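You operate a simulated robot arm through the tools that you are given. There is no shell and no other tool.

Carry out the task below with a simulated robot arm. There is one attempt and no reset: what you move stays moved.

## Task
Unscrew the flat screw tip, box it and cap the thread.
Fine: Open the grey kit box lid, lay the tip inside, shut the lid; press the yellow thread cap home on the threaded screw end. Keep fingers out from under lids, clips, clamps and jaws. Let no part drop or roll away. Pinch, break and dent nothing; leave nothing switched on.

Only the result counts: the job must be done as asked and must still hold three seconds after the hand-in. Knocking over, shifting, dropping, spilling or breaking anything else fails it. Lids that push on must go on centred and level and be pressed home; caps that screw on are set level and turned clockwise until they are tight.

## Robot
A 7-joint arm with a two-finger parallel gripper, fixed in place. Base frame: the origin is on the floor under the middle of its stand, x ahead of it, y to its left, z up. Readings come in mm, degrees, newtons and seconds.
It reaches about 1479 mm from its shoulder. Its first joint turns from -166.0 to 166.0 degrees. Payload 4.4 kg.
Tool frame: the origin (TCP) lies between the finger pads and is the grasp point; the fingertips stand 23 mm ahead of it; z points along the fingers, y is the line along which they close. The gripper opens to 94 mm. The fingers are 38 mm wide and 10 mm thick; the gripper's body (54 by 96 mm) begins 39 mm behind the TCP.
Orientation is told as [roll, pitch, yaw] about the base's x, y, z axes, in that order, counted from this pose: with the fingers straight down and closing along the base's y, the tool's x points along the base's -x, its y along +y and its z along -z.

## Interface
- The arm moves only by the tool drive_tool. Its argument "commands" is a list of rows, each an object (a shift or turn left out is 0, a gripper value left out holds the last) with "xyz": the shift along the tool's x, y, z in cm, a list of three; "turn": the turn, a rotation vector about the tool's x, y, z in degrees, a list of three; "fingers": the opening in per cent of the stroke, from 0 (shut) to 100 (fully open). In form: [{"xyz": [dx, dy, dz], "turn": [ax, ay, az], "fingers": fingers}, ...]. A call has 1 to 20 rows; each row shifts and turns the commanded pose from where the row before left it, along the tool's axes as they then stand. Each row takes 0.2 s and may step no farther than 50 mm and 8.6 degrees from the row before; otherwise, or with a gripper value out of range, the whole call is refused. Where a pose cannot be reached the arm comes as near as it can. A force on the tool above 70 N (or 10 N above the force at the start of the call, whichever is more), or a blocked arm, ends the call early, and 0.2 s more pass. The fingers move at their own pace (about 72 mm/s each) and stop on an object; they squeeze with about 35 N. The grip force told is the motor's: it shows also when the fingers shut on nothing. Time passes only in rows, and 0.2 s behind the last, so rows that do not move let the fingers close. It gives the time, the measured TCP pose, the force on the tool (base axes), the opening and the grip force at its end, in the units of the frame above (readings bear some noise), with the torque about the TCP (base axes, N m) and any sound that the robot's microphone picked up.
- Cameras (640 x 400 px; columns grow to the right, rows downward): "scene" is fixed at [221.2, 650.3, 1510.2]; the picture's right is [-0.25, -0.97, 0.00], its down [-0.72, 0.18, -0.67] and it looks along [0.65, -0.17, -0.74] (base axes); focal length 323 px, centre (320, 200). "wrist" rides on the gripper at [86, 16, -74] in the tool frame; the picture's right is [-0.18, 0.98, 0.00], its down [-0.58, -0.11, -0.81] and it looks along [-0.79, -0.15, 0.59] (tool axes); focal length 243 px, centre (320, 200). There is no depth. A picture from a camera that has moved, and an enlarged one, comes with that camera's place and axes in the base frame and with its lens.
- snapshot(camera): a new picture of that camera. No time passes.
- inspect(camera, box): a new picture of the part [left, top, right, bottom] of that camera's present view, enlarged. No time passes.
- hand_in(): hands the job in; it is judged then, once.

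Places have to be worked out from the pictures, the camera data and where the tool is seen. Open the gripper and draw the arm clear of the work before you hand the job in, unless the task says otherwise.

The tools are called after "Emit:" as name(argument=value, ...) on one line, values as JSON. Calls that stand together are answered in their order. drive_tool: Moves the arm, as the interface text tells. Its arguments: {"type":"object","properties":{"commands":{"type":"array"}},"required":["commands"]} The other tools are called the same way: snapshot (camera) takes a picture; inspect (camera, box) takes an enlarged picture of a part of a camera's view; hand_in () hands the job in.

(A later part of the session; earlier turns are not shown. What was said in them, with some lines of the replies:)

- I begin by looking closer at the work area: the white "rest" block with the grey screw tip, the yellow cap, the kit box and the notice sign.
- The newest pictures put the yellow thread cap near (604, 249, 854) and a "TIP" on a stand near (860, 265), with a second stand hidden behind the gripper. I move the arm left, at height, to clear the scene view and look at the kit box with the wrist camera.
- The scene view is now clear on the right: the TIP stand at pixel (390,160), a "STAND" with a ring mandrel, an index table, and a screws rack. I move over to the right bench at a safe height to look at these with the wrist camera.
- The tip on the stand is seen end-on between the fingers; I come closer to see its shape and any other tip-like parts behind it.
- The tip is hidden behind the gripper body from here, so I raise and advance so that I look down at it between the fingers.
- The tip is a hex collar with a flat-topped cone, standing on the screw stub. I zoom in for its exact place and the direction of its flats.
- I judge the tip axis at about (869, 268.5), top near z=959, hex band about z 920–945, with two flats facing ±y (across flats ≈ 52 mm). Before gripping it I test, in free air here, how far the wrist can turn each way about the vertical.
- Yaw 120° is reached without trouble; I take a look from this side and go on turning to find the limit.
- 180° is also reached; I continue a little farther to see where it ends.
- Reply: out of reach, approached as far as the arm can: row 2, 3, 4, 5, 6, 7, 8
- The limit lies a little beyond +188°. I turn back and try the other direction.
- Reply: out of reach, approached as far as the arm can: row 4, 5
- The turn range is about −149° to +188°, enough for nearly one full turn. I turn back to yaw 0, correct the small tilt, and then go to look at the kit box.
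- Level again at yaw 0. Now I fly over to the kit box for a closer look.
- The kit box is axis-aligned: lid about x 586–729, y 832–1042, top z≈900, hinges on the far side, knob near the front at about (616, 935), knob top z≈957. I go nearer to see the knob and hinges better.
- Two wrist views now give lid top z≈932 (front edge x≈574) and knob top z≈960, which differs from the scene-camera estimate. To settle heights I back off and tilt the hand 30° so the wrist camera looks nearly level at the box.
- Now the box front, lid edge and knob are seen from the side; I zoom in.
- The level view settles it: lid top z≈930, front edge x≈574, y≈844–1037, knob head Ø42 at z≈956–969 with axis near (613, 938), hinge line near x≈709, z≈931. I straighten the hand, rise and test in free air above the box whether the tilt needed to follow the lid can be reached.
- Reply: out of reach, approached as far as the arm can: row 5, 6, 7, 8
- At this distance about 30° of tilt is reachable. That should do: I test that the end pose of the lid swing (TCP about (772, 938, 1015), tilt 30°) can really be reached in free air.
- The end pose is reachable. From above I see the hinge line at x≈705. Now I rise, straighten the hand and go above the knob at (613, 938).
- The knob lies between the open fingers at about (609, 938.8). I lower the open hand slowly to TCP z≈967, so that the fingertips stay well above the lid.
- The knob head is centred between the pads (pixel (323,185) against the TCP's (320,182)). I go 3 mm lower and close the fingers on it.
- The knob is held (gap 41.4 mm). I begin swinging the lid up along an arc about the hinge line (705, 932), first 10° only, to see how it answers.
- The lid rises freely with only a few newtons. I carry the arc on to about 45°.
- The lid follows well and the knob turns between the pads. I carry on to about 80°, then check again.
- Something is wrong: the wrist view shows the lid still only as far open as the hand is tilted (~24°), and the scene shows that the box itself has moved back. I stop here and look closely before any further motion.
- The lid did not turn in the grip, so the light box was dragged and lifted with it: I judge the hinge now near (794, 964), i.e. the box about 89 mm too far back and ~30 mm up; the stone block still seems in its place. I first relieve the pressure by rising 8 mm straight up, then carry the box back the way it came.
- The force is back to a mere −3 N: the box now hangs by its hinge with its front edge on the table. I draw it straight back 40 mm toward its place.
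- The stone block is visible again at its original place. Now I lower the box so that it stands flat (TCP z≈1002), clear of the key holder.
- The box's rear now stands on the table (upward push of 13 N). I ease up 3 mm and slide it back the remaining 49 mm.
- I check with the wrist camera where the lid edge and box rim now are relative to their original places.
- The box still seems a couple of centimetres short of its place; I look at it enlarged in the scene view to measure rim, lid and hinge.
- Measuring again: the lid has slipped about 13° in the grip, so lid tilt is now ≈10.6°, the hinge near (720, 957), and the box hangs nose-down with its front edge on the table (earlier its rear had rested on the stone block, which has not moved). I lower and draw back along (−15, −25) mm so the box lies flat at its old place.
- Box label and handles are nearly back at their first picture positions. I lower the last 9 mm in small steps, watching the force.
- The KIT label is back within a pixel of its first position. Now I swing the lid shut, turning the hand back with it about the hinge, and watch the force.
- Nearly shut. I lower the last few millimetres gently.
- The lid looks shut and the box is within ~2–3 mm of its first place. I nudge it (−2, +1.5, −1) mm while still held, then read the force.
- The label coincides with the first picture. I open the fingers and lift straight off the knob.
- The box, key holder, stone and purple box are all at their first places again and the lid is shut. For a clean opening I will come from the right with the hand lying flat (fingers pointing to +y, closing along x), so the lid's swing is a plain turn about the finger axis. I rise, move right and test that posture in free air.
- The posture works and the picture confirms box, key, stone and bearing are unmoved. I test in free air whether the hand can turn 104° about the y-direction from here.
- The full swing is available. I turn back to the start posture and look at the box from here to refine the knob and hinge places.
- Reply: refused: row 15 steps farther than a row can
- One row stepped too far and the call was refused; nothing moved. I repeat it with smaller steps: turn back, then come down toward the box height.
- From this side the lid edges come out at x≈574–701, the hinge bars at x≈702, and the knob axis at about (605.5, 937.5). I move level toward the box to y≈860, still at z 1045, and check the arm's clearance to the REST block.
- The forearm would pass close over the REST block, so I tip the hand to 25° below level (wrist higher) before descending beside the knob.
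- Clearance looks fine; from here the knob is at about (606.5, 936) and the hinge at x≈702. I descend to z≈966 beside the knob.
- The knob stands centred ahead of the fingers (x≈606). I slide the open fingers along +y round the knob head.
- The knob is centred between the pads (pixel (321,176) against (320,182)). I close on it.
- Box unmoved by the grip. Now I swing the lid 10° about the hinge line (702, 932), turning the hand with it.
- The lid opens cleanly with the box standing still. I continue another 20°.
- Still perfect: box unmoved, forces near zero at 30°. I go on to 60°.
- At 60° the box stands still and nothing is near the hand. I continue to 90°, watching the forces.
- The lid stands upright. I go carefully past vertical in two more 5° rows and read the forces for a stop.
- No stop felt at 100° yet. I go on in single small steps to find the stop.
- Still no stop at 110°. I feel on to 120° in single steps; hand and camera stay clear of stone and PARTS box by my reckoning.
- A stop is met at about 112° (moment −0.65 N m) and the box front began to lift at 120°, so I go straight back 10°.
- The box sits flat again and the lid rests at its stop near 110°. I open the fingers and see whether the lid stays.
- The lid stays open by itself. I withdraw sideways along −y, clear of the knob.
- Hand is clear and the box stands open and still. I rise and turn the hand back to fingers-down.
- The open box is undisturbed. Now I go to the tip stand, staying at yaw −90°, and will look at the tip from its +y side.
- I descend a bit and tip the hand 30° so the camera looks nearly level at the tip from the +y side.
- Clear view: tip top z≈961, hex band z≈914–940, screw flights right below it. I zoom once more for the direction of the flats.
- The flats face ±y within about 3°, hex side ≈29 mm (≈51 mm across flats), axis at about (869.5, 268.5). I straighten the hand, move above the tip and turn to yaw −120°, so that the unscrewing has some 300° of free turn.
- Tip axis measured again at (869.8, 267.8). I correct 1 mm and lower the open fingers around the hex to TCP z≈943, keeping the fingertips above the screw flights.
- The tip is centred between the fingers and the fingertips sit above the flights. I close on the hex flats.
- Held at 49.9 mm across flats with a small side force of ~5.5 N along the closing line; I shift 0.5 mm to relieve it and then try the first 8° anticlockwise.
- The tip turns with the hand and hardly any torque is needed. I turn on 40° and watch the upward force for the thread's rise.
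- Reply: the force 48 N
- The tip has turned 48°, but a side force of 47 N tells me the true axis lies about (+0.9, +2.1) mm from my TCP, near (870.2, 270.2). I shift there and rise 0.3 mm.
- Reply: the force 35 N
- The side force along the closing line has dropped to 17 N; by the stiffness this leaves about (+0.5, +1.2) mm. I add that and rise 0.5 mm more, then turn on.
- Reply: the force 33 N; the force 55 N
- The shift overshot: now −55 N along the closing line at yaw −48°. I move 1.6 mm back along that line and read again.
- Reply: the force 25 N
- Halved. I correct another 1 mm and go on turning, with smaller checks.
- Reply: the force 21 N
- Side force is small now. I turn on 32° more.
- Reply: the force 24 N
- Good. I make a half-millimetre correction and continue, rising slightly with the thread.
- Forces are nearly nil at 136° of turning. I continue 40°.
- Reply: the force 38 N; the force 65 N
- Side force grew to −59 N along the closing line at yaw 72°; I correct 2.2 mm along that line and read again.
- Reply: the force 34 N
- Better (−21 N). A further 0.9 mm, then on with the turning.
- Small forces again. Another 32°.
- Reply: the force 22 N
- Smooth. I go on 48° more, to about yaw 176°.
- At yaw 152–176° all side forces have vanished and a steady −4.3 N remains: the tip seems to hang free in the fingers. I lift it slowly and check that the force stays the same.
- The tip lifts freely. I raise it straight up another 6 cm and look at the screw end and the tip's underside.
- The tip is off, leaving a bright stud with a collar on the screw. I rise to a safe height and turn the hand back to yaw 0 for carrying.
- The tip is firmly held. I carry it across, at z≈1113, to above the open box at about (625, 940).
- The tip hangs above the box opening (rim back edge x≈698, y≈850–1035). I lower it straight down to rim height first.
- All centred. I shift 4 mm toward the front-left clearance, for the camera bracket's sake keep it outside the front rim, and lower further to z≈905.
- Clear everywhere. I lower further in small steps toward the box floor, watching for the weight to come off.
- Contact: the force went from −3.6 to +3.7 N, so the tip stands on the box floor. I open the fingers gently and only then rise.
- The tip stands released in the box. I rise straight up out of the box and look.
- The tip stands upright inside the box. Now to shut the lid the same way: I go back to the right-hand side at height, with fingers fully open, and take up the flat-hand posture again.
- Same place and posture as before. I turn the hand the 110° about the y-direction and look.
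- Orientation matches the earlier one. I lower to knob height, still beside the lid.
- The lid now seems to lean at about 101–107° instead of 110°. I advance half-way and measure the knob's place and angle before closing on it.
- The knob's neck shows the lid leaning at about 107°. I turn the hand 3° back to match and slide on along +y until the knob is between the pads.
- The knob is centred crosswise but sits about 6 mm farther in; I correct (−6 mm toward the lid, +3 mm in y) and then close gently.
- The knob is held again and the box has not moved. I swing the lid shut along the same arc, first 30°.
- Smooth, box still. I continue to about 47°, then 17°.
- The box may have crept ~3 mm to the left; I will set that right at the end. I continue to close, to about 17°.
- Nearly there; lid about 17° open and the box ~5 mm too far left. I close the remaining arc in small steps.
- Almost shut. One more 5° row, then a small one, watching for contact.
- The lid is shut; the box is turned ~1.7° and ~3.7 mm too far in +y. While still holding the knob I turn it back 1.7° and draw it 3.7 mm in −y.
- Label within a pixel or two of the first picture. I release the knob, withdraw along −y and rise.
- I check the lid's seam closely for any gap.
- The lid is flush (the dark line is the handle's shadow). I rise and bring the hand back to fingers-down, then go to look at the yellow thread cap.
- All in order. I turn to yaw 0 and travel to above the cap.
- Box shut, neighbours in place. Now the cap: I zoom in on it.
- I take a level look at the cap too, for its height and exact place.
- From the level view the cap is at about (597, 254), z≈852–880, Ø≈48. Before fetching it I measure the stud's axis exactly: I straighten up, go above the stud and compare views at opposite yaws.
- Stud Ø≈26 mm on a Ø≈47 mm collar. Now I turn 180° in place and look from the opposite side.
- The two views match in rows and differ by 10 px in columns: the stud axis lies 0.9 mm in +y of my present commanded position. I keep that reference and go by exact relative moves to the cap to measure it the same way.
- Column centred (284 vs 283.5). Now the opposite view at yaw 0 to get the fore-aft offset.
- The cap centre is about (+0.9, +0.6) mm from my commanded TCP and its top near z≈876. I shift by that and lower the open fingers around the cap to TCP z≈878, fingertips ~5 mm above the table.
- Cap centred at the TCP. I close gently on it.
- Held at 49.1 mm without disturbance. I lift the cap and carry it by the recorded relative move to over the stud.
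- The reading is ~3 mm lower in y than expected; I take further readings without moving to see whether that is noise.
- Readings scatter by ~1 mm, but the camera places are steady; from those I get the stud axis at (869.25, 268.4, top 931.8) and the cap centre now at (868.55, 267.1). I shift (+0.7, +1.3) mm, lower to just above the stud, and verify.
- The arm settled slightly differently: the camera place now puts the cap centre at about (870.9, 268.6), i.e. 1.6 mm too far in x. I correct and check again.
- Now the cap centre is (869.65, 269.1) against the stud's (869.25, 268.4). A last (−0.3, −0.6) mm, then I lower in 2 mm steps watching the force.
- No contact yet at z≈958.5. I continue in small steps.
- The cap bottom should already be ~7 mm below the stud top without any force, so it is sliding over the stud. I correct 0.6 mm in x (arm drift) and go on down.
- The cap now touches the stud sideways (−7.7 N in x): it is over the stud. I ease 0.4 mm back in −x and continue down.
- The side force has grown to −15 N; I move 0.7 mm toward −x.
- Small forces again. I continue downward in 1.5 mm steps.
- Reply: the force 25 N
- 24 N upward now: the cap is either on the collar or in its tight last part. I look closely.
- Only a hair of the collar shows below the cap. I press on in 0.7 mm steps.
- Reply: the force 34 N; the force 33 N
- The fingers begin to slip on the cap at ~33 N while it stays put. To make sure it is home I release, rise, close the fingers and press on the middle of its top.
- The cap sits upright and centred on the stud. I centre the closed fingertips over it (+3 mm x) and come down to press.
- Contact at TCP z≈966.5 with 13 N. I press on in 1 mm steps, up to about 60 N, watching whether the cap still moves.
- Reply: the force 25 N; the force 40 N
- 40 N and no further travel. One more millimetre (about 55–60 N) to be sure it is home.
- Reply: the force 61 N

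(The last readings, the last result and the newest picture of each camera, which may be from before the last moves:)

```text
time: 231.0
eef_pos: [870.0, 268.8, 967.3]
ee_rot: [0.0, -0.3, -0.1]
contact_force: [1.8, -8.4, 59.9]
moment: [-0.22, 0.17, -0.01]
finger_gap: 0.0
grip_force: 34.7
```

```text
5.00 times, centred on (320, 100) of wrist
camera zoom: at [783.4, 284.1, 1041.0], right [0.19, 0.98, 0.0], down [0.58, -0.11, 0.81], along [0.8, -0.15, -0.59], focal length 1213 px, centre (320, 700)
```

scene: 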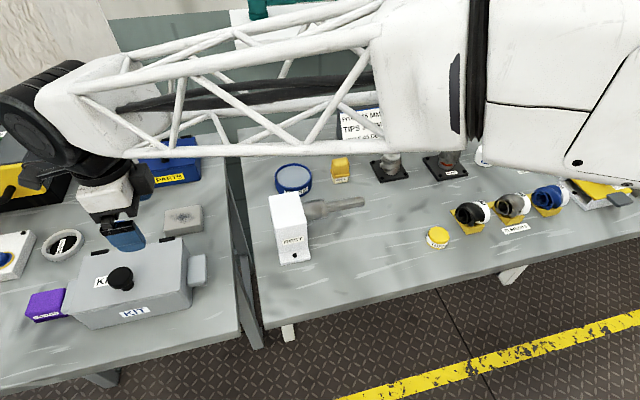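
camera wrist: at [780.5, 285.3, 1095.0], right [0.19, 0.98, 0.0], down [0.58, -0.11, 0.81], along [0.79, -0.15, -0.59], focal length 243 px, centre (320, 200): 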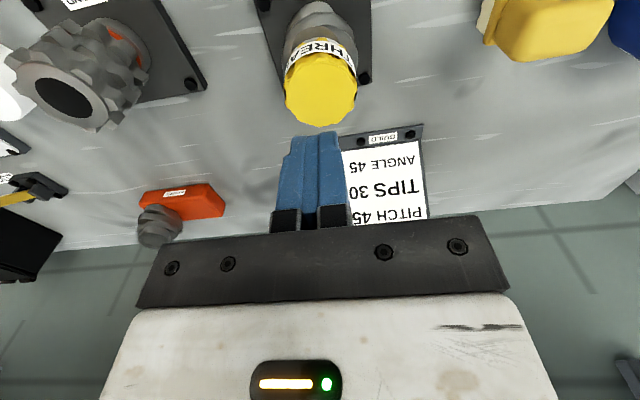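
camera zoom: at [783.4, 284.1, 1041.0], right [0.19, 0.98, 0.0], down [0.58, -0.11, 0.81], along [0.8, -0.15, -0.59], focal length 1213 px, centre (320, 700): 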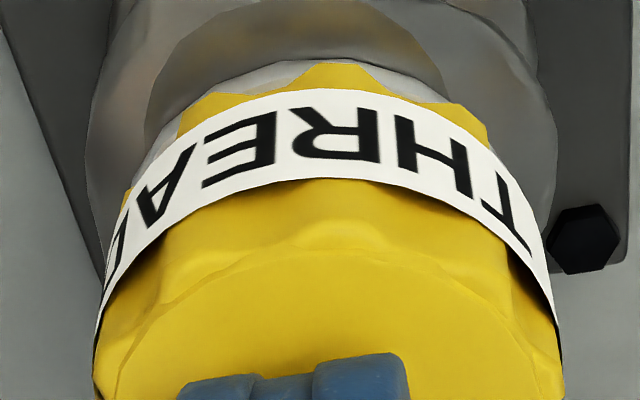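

60 N and no more travel: it should be home. I lift off and take a level look at the seat of the cap from the front.

Emit:
drive_tool(commands=[{"xyz": [0, 0, -0.4]}, {"xyz": [0, 0, -1.5]}, {"xyz": [0, 0, -3]}, {"xyz": [3, 0, -1]}, {"xyz": [4.5, 0, 0]}, {"xyz": [4.5, 0, 0]}, {"xyz": [1.5, 0, 2]}, {"xyz": [0, 0, 2]}, {"turn": [0, -7.5, 0]}, {"turn": [0, -7.5, 0]}, {"turn": [0, -7.5, 0]}, {"turn": [0, -7.5, 0]}, {"xyz": [0, 0, 0]}])

Emit:
snapshot(camera="wrist")

Emit:
inspect(camera="wrist", box=[290, 90, 370, 180])

```text
time: 233.8
eef_pos: [735.3, 269.9, 982.2]
ee_rot: [0.2, -30.2, -0.1]
contact_force: [-0.3, -0.2, -0.3]
moment: [0.0, -0.01, -0.02]
finger_gap: 0.0
grip_force: 35.1
```

```text
taken
camera wrist: at [622.8, 284.8, 1003.7], right [0.16, 0.98, 0.09], down [0.1, -0.11, 0.99], along [0.98, -0.15, -0.11], focal length 243 px, centre (320, 200)
```

wrist: 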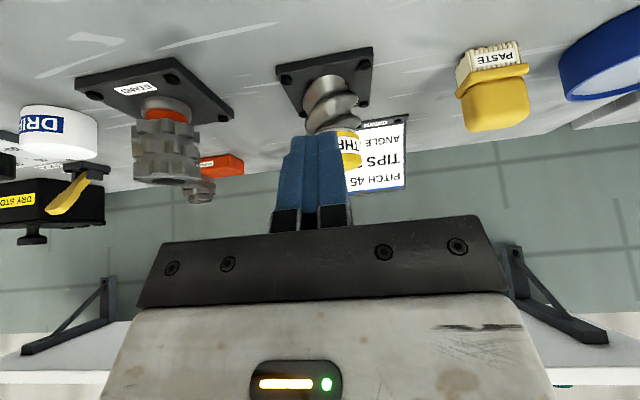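

```text
4.44 times, centred on (330, 135) of wrist
camera zoom: at [622.8, 284.8, 1003.7], right [0.16, 0.98, 0.09], down [0.1, -0.11, 0.99], along [0.98, -0.15, -0.11], focal length 1078 px, centre (276, 489)
```

zoom: 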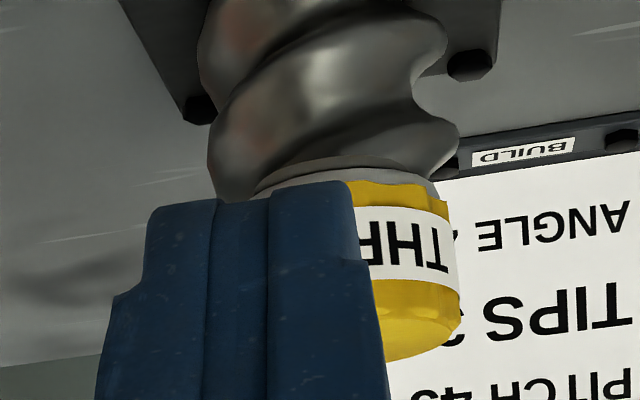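

The closed fingers hide the cap; I open them for a free view.

Emit:
drive_tool(commands=[{"fingers": 100}, {"fingers": 100}, {"fingers": 100}, {"fingers": 100}])

Emit:
inspect(camera="wrist", box=[290, 90, 370, 180])

Emit:
inspect(camera="wrist", box=[305, 115, 355, 165])

```text
time: 234.8
eef_pos: [735.9, 270.5, 981.5]
ee_rot: [0.1, -30.1, -0.1]
contact_force: [-0.4, 0.6, 0.0]
moment: [-0.04, 0.0, -0.04]
finger_gap: 94.1
grip_force: 0.0
```

```text
4.44 times, centred on (330, 135) of wrist
camera zoom: at [622.9, 284.8, 1003.7], right [0.16, 0.98, 0.09], down [0.1, -0.11, 0.99], along [0.98, -0.15, -0.11], focal length 1078 px, centre (276, 489)
```

zoom: 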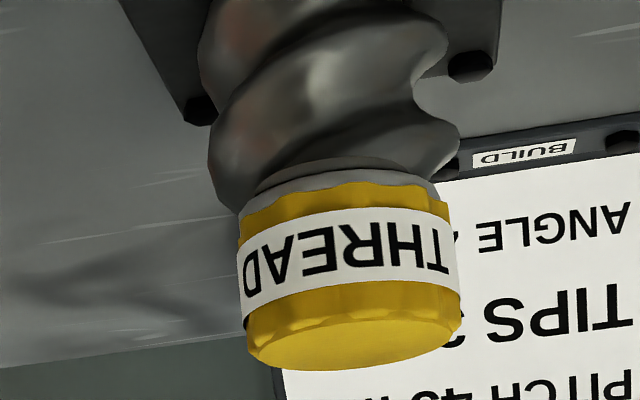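

```text
8.00 times, centred on (330, 140) of wrist
camera zoom: at [622.9, 284.8, 1003.7], right [0.16, 0.98, 0.09], down [0.1, -0.11, 0.99], along [0.98, -0.15, -0.11], focal length 1941 px, centre (240, 680)
```

zoom: 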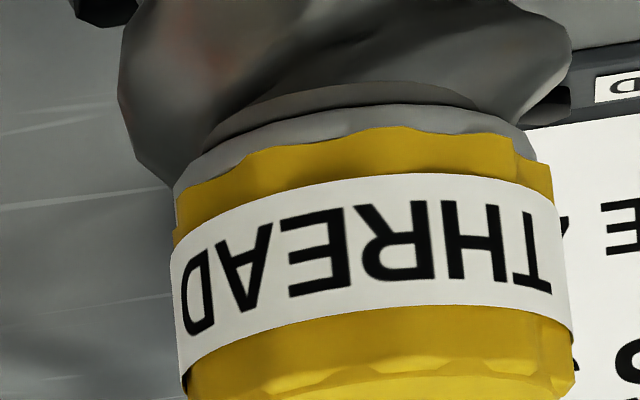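

The cap sits flat on the collar all round, no stud visible: home and level. Now I go back to look once more at the kit box lid at close range.

Emit:
drive_tool(commands=[{"turn": [0, 7.5, 0]}, {"turn": [0, 7.5, 0]}, {"turn": [0, 7.5, 0]}, {"turn": [0, 7.6, 0]}, {"xyz": [2, 0, -4]}, {"xyz": [3, 2, -3.5]}, {"xyz": [2.5, 4.2, -2]}, {"xyz": [2.5, 4.2, 0]}, {"xyz": [2.5, 4.2, 0]}, {"xyz": [2.5, 4.2, 0]}, {"xyz": [2.5, 4.2, 0]}, {"xyz": [2.5, 4.2, 0]}, {"xyz": [2.5, 4.2, 0]}, {"xyz": [2.5, 4.2, 0]}, {"xyz": [0.6, 4.8, 0]}, {"xyz": [0, 4.8, 0]}, {"xyz": [0, 4.8, 0]}, {"xyz": [0, 4.8, 0]}, {"xyz": [0, 4.8, 0]}, {"xyz": [0, 0, 0]}])

Emit:
drive_tool(commands=[{"xyz": [0, 4.0, 2]}, {"xyz": [0, 2.0, 3]}, {"xyz": [0, 0, 3]}, {"turn": [0, -7.5, 0]}, {"turn": [0, -7.5, 0]}, {"turn": [0, -7.5, 0]}, {"turn": [0, -7.5, 0]}, {"xyz": [0, 0, 0]}])

Emit:
snapshot(camera="wrist")

```text
refused: row 6 steps farther than a row can; nothing moved
```

```text
time: 236.2
eef_pos: [782.8, 332.6, 891.2]
ee_rot: [-1.2, -51.2, 0.8]
contact_force: [-4.7, -2.1, 16.1]
moment: [0.07, 2.37, 0.42]
finger_gap: 94.1
grip_force: 0.1
stopped in row 7: the force on the tool passed its limit at 267 N (the readings are from after the stop); the commanded pose is now the measured one
```

```text
taken
camera wrist: at [669.3, 347.8, 871.4], right [0.12, 0.98, 0.13], down [-0.26, -0.1, 0.96], along [0.96, -0.15, 0.25], focal length 243 px, centre (320, 200)
```

wrist: 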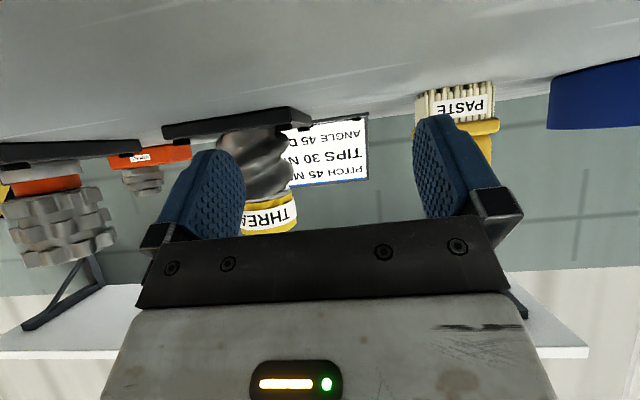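

A mistake: the first call was refused as a whole, so the second one ran from the tilted pose and the camera bracket came down on the table, which stopped the arm. I rise straight up at once and inspect the surroundings.

Emit:
drive_tool(commands=[{"xyz": [-0.8, 0, -0.63]}, {"xyz": [-2.34, 0, -1.88]}, {"xyz": [-2.34, 0, -1.88]}, {"xyz": [-2.34, 0, -1.88]}, {"xyz": [0, 0, 0]}])

Emit:
snapshot(camera="scene")

Emit:
snapshot(camera="wrist")

```text
time: 237.4
eef_pos: [781.4, 334.8, 991.9]
ee_rot: [-1.3, -51.2, 0.9]
contact_force: [-0.1, 0.4, -0.4]
moment: [-0.01, -0.01, -0.01]
finger_gap: 94.1
grip_force: 0.0
```

```text
taken
```

scene: 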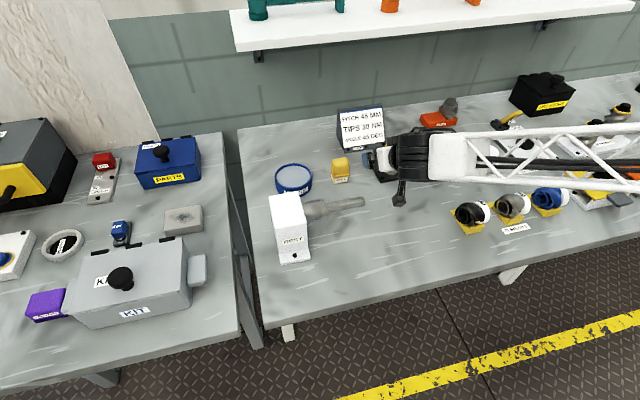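

```text
taken
camera wrist: at [669.1, 349.1, 970.7], right [0.12, 0.98, 0.13], down [-0.26, -0.1, 0.96], along [0.96, -0.14, 0.25], focal length 243 px, centre (320, 200)
```

wrist: 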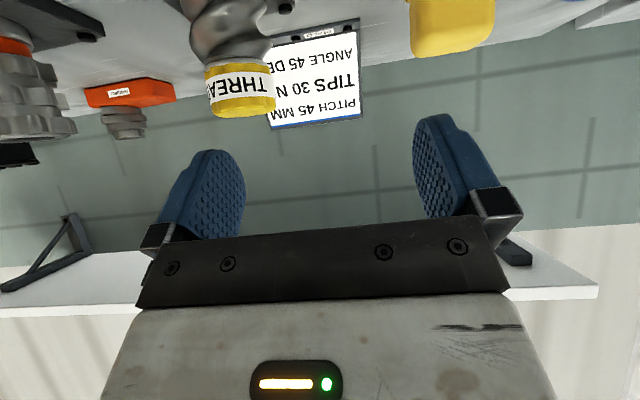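

Everything appears in place. I compare the same enlarged view as at the start to be sure that nothing was shifted.

Emit:
inspect(camera="scene", box=[240, 90, 480, 280])

Emit:
inspect(camera="wrist", box=[150, 0, 330, 140])

```text
2.11 times, centred on (360, 185) of scene
camera zoom: at [221.2, 650.3, 1510.2], right [-0.25, -0.97, 0.0], down [-0.72, 0.18, -0.67], along [0.65, -0.17, -0.74], focal length 680 px, centre (236, 232)
```

zoom: 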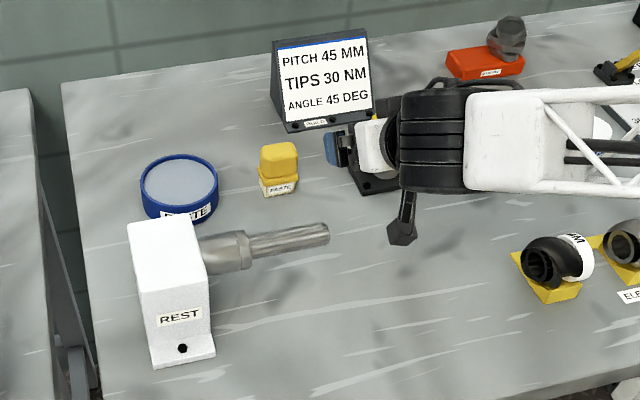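

```text
2.86 times, centred on (240, 70) of wrist
camera zoom: at [669.1, 349.1, 970.7], right [0.12, 0.98, 0.13], down [-0.26, -0.1, 0.96], along [0.96, -0.14, 0.25], focal length 693 px, centre (549, 571)
```

zoom: 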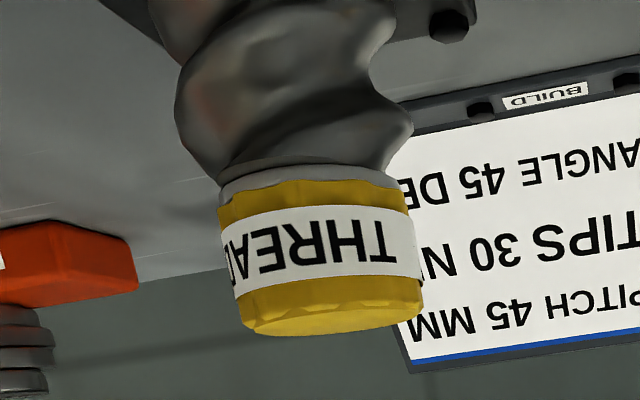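

All is exactly as in the first picture, and the cap is seen seated flush. I straighten the hand where it is, in free air.

Emit:
drive_tool(commands=[{"turn": [0, 7.3, 0]}, {"turn": [0, 7.3, 0]}, {"turn": [0, 7.3, 0]}, {"turn": [0, 7.3, 0]}, {"turn": [0, 7.3, 0]}, {"turn": [0, 7.3, 0]}, {"turn": [0, 7.4, 0]}, {"xyz": [0, 0, 0]}])

```text
time: 239.2
eef_pos: [780.1, 334.8, 989.5]
ee_rot: [-0.7, 0.1, 0.0]
contact_force: [0.0, -0.6, 0.0]
moment: [0.0, -0.01, -0.02]
finger_gap: 94.2
grip_force: 0.1
```

Level again. I rise and travel to the kit box at height, one call at a time.

Emit:
drive_tool(commands=[{"xyz": [0, 0, -4], "turn": [-0.7, 0, 0]}, {"xyz": [0, 0, -4]}, {"xyz": [0, 0, -4]}, {"xyz": [2.1, 4.2, 0]}, {"xyz": [2.1, 4.2, 0]}, {"xyz": [2.1, 4.2, 0]}, {"xyz": [2.1, 4.2, 0]}, {"xyz": [2.1, 4.2, 0]}, {"xyz": [2.1, 4.2, 0]}, {"xyz": [2.1, 4.2, 0]}, {"xyz": [2.1, 4.2, 0]}, {"xyz": [2.1, 4.2, 0]}, {"xyz": [2.1, 4.2, 0]}, {"xyz": [2.1, 4.2, 0]}, {"xyz": [2.1, 4.2, 0]}, {"xyz": [2.1, 4.2, 0]}, {"xyz": [2.1, 4.2, 0]}, {"xyz": [0, 0, 0]}])

```text
time: 243.1
eef_pos: [489.5, 923.1, 1111.0]
ee_rot: [-0.2, 0.1, -0.1]
contact_force: [0.4, -0.4, 0.0]
moment: [0.0, 0.0, -0.01]
finger_gap: 93.9
grip_force: 0.1
```

At (489, 923, 1111) and level. I lower to about z 1010 and tip the hand 30° for the level look at the box front.

Emit:
drive_tool(commands=[{"xyz": [0.5, 1, 3]}, {"xyz": [0.5, 0, 4]}, {"xyz": [0, 0, 3]}, {"turn": [0, -7.5, 0]}, {"turn": [0, -7.5, 0]}, {"turn": [0, -7.5, 0]}, {"turn": [0, -7.5, 0]}, {"xyz": [0, 0, 0]}])

Emit:
inspect(camera="wrist", box=[205, 0, 480, 205])

Emit:
inspect(camera="wrist", box=[210, 80, 370, 160])

Emit:
inspect(camera="wrist", box=[340, 60, 500, 140])

```text
time: 244.8
eef_pos: [479.0, 933.5, 1009.4]
ee_rot: [-0.2, -30.0, 0.2]
contact_force: [-0.1, 0.3, -0.1]
moment: [-0.01, -0.03, 0.0]
finger_gap: 94.0
grip_force: 0.0
```

```text
1.95 times, centred on (342, 102) of wrist
camera zoom: at [365.6, 948.0, 1031.4], right [0.16, 0.98, 0.09], down [0.1, -0.11, 0.99], along [0.98, -0.15, -0.12], focal length 473 px, centre (276, 390)
```

zoom: 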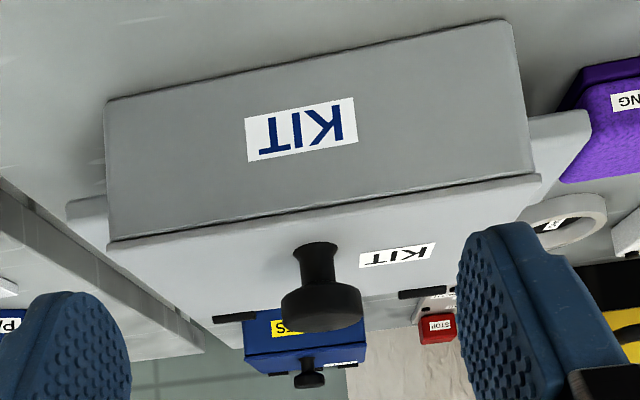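

```text
4.00 times, centred on (290, 120) of wrist
camera zoom: at [365.6, 948.0, 1031.4], right [0.16, 0.98, 0.09], down [0.1, -0.11, 0.99], along [0.98, -0.15, -0.12], focal length 970 px, centre (440, 520)
```

zoom: 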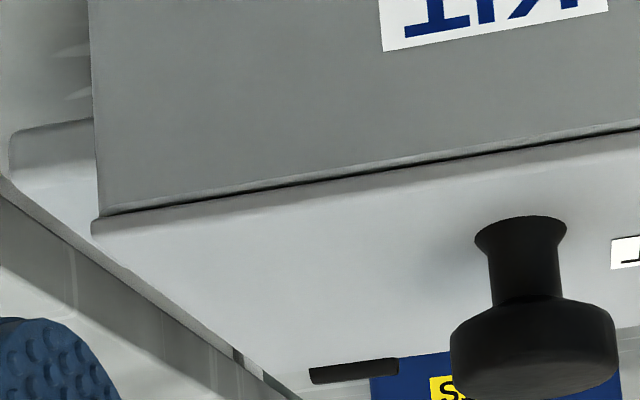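

```text
4.00 times, centred on (420, 100) of wrist
camera zoom: at [365.6, 948.0, 1031.4], right [0.16, 0.98, 0.09], down [0.1, -0.11, 0.99], along [0.98, -0.15, -0.12], focal length 970 px, centre (-80, 600)
```

zoom: 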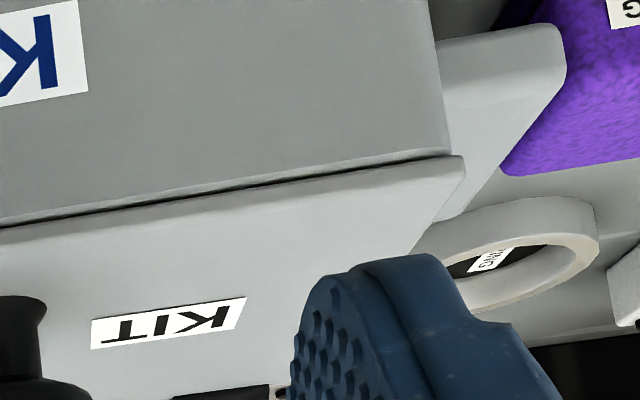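

The lid seam looks just as it did before opening and the box stands within about 4 mm of its first place. I straighten up, with the gripper open, and draw the arm back to its starting pose.

Emit:
drive_tool(commands=[{"turn": [0, 7.5, 0]}, {"turn": [0, 7.5, 0]}, {"turn": [0, 7.5, 0]}, {"turn": [0, 7.5, 0]}, {"xyz": [0.5, 0, -4]}, {"xyz": [0.5, 0, -4.8]}, {"xyz": [0.5, 0, -4.8]}, {"xyz": [0.5, -1, -4.8]}, {"xyz": [0.5, -2, -4.5]}, {"xyz": [0, -4, -1.5]}, {"xyz": [0, -4.8, 0]}, {"xyz": [0, -4.8, 0]}, {"xyz": [0, -4.8, 0]}, {"xyz": [0, -4.8, 0]}, {"xyz": [0, -4.8, 0]}, {"xyz": [0, -4.8, 0]}, {"xyz": [0, -4.8, 0]}, {"xyz": [0, -4.8, 0]}, {"xyz": [0, -4.8, 0]}, {"xyz": [0, 0, 0]}])

Emit:
snapshot(camera="scene")

Emit:
inspect(camera="scene", box=[0, 110, 240, 350])

Emit:
inspect(camera="scene", box=[240, 90, 480, 280])

```text
time: 249.1
eef_pos: [453.1, 430.4, 1258.0]
ee_rot: [0.0, 0.2, 0.0]
contact_force: [0.5, 0.3, -0.6]
moment: [-0.04, -0.03, 0.01]
finger_gap: 94.1
grip_force: 0.1
```

```text
taken
```

scene: 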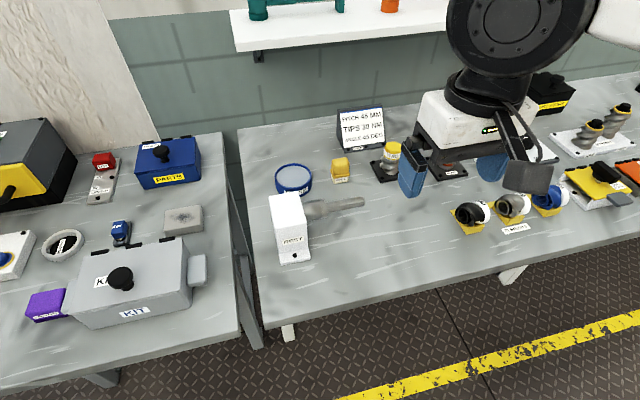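

```text
1.67 times, centred on (120, 230) of scene
camera zoom: at [221.2, 650.3, 1510.2], right [-0.25, -0.97, 0.0], down [-0.72, 0.18, -0.67], along [0.65, -0.17, -0.74], focal length 539 px, centre (653, 150)
```

zoom: 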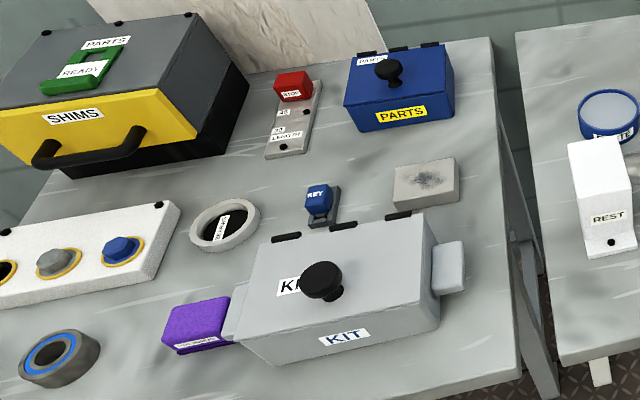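

```text
2.11 times, centred on (360, 185) of scene
camera zoom: at [221.2, 650.3, 1510.2], right [-0.25, -0.97, 0.0], down [-0.72, 0.18, -0.67], along [0.65, -0.17, -0.74], focal length 680 px, centre (236, 232)
```

zoom: 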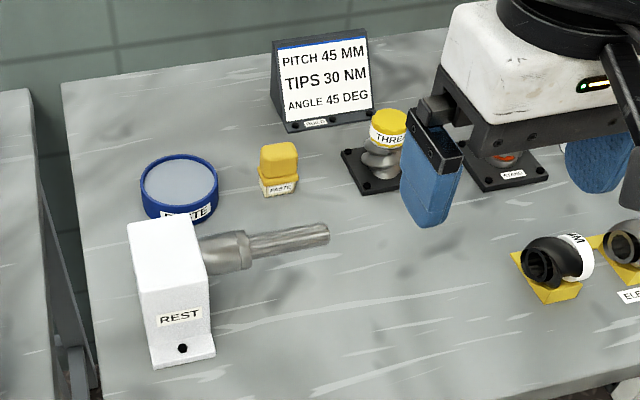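

Everything matches the first picture: box shut with the tip inside, thread cap seated on the screw end, all neighbours in place, gripper open and the arm clear at its starting pose. I hand the job in.

Emit:
hand_in()

```text
The job is handed in.
```

I handed the job in with all three steps done; the tool did not report how it was judged. The flat tip is unscrewed and standing upright in the grey kit box. The box lid is shut. The yellow thread cap is pressed down onto the collar at the screw end. I pressed it with about 60 N and it moved no further.

Three things went wrong along the way:

- **Kit box dragged:** On my first try at the lid, the box moved about 9 cm back and its rear edge rested on the stone block. I put it back, reopened it cleanly from the side, and it now stands roughly 5 mm from where it started. The stone, key holder and purple box look unmoved.
- **Arm hit the table:** After the cap was on, I ran a move from the wrong pose. The arm stopped at 267 N; from the arm's pose I judge the camera bracket struck the table. Comparing pictures with the start, I saw nothing shifted, and the cap was still seated flush afterwards. I could not check the bracket itself for damage.
- **Side force on the tip:** While unscrewing, my grip was a couple of millimetres off the thread axis, so the tip took side loads of up to about 60 N. I corrected this as I went. It came free after about three quarters of a turn, with no damage I could see.

The arm is back near its starting pose with the gripper open.
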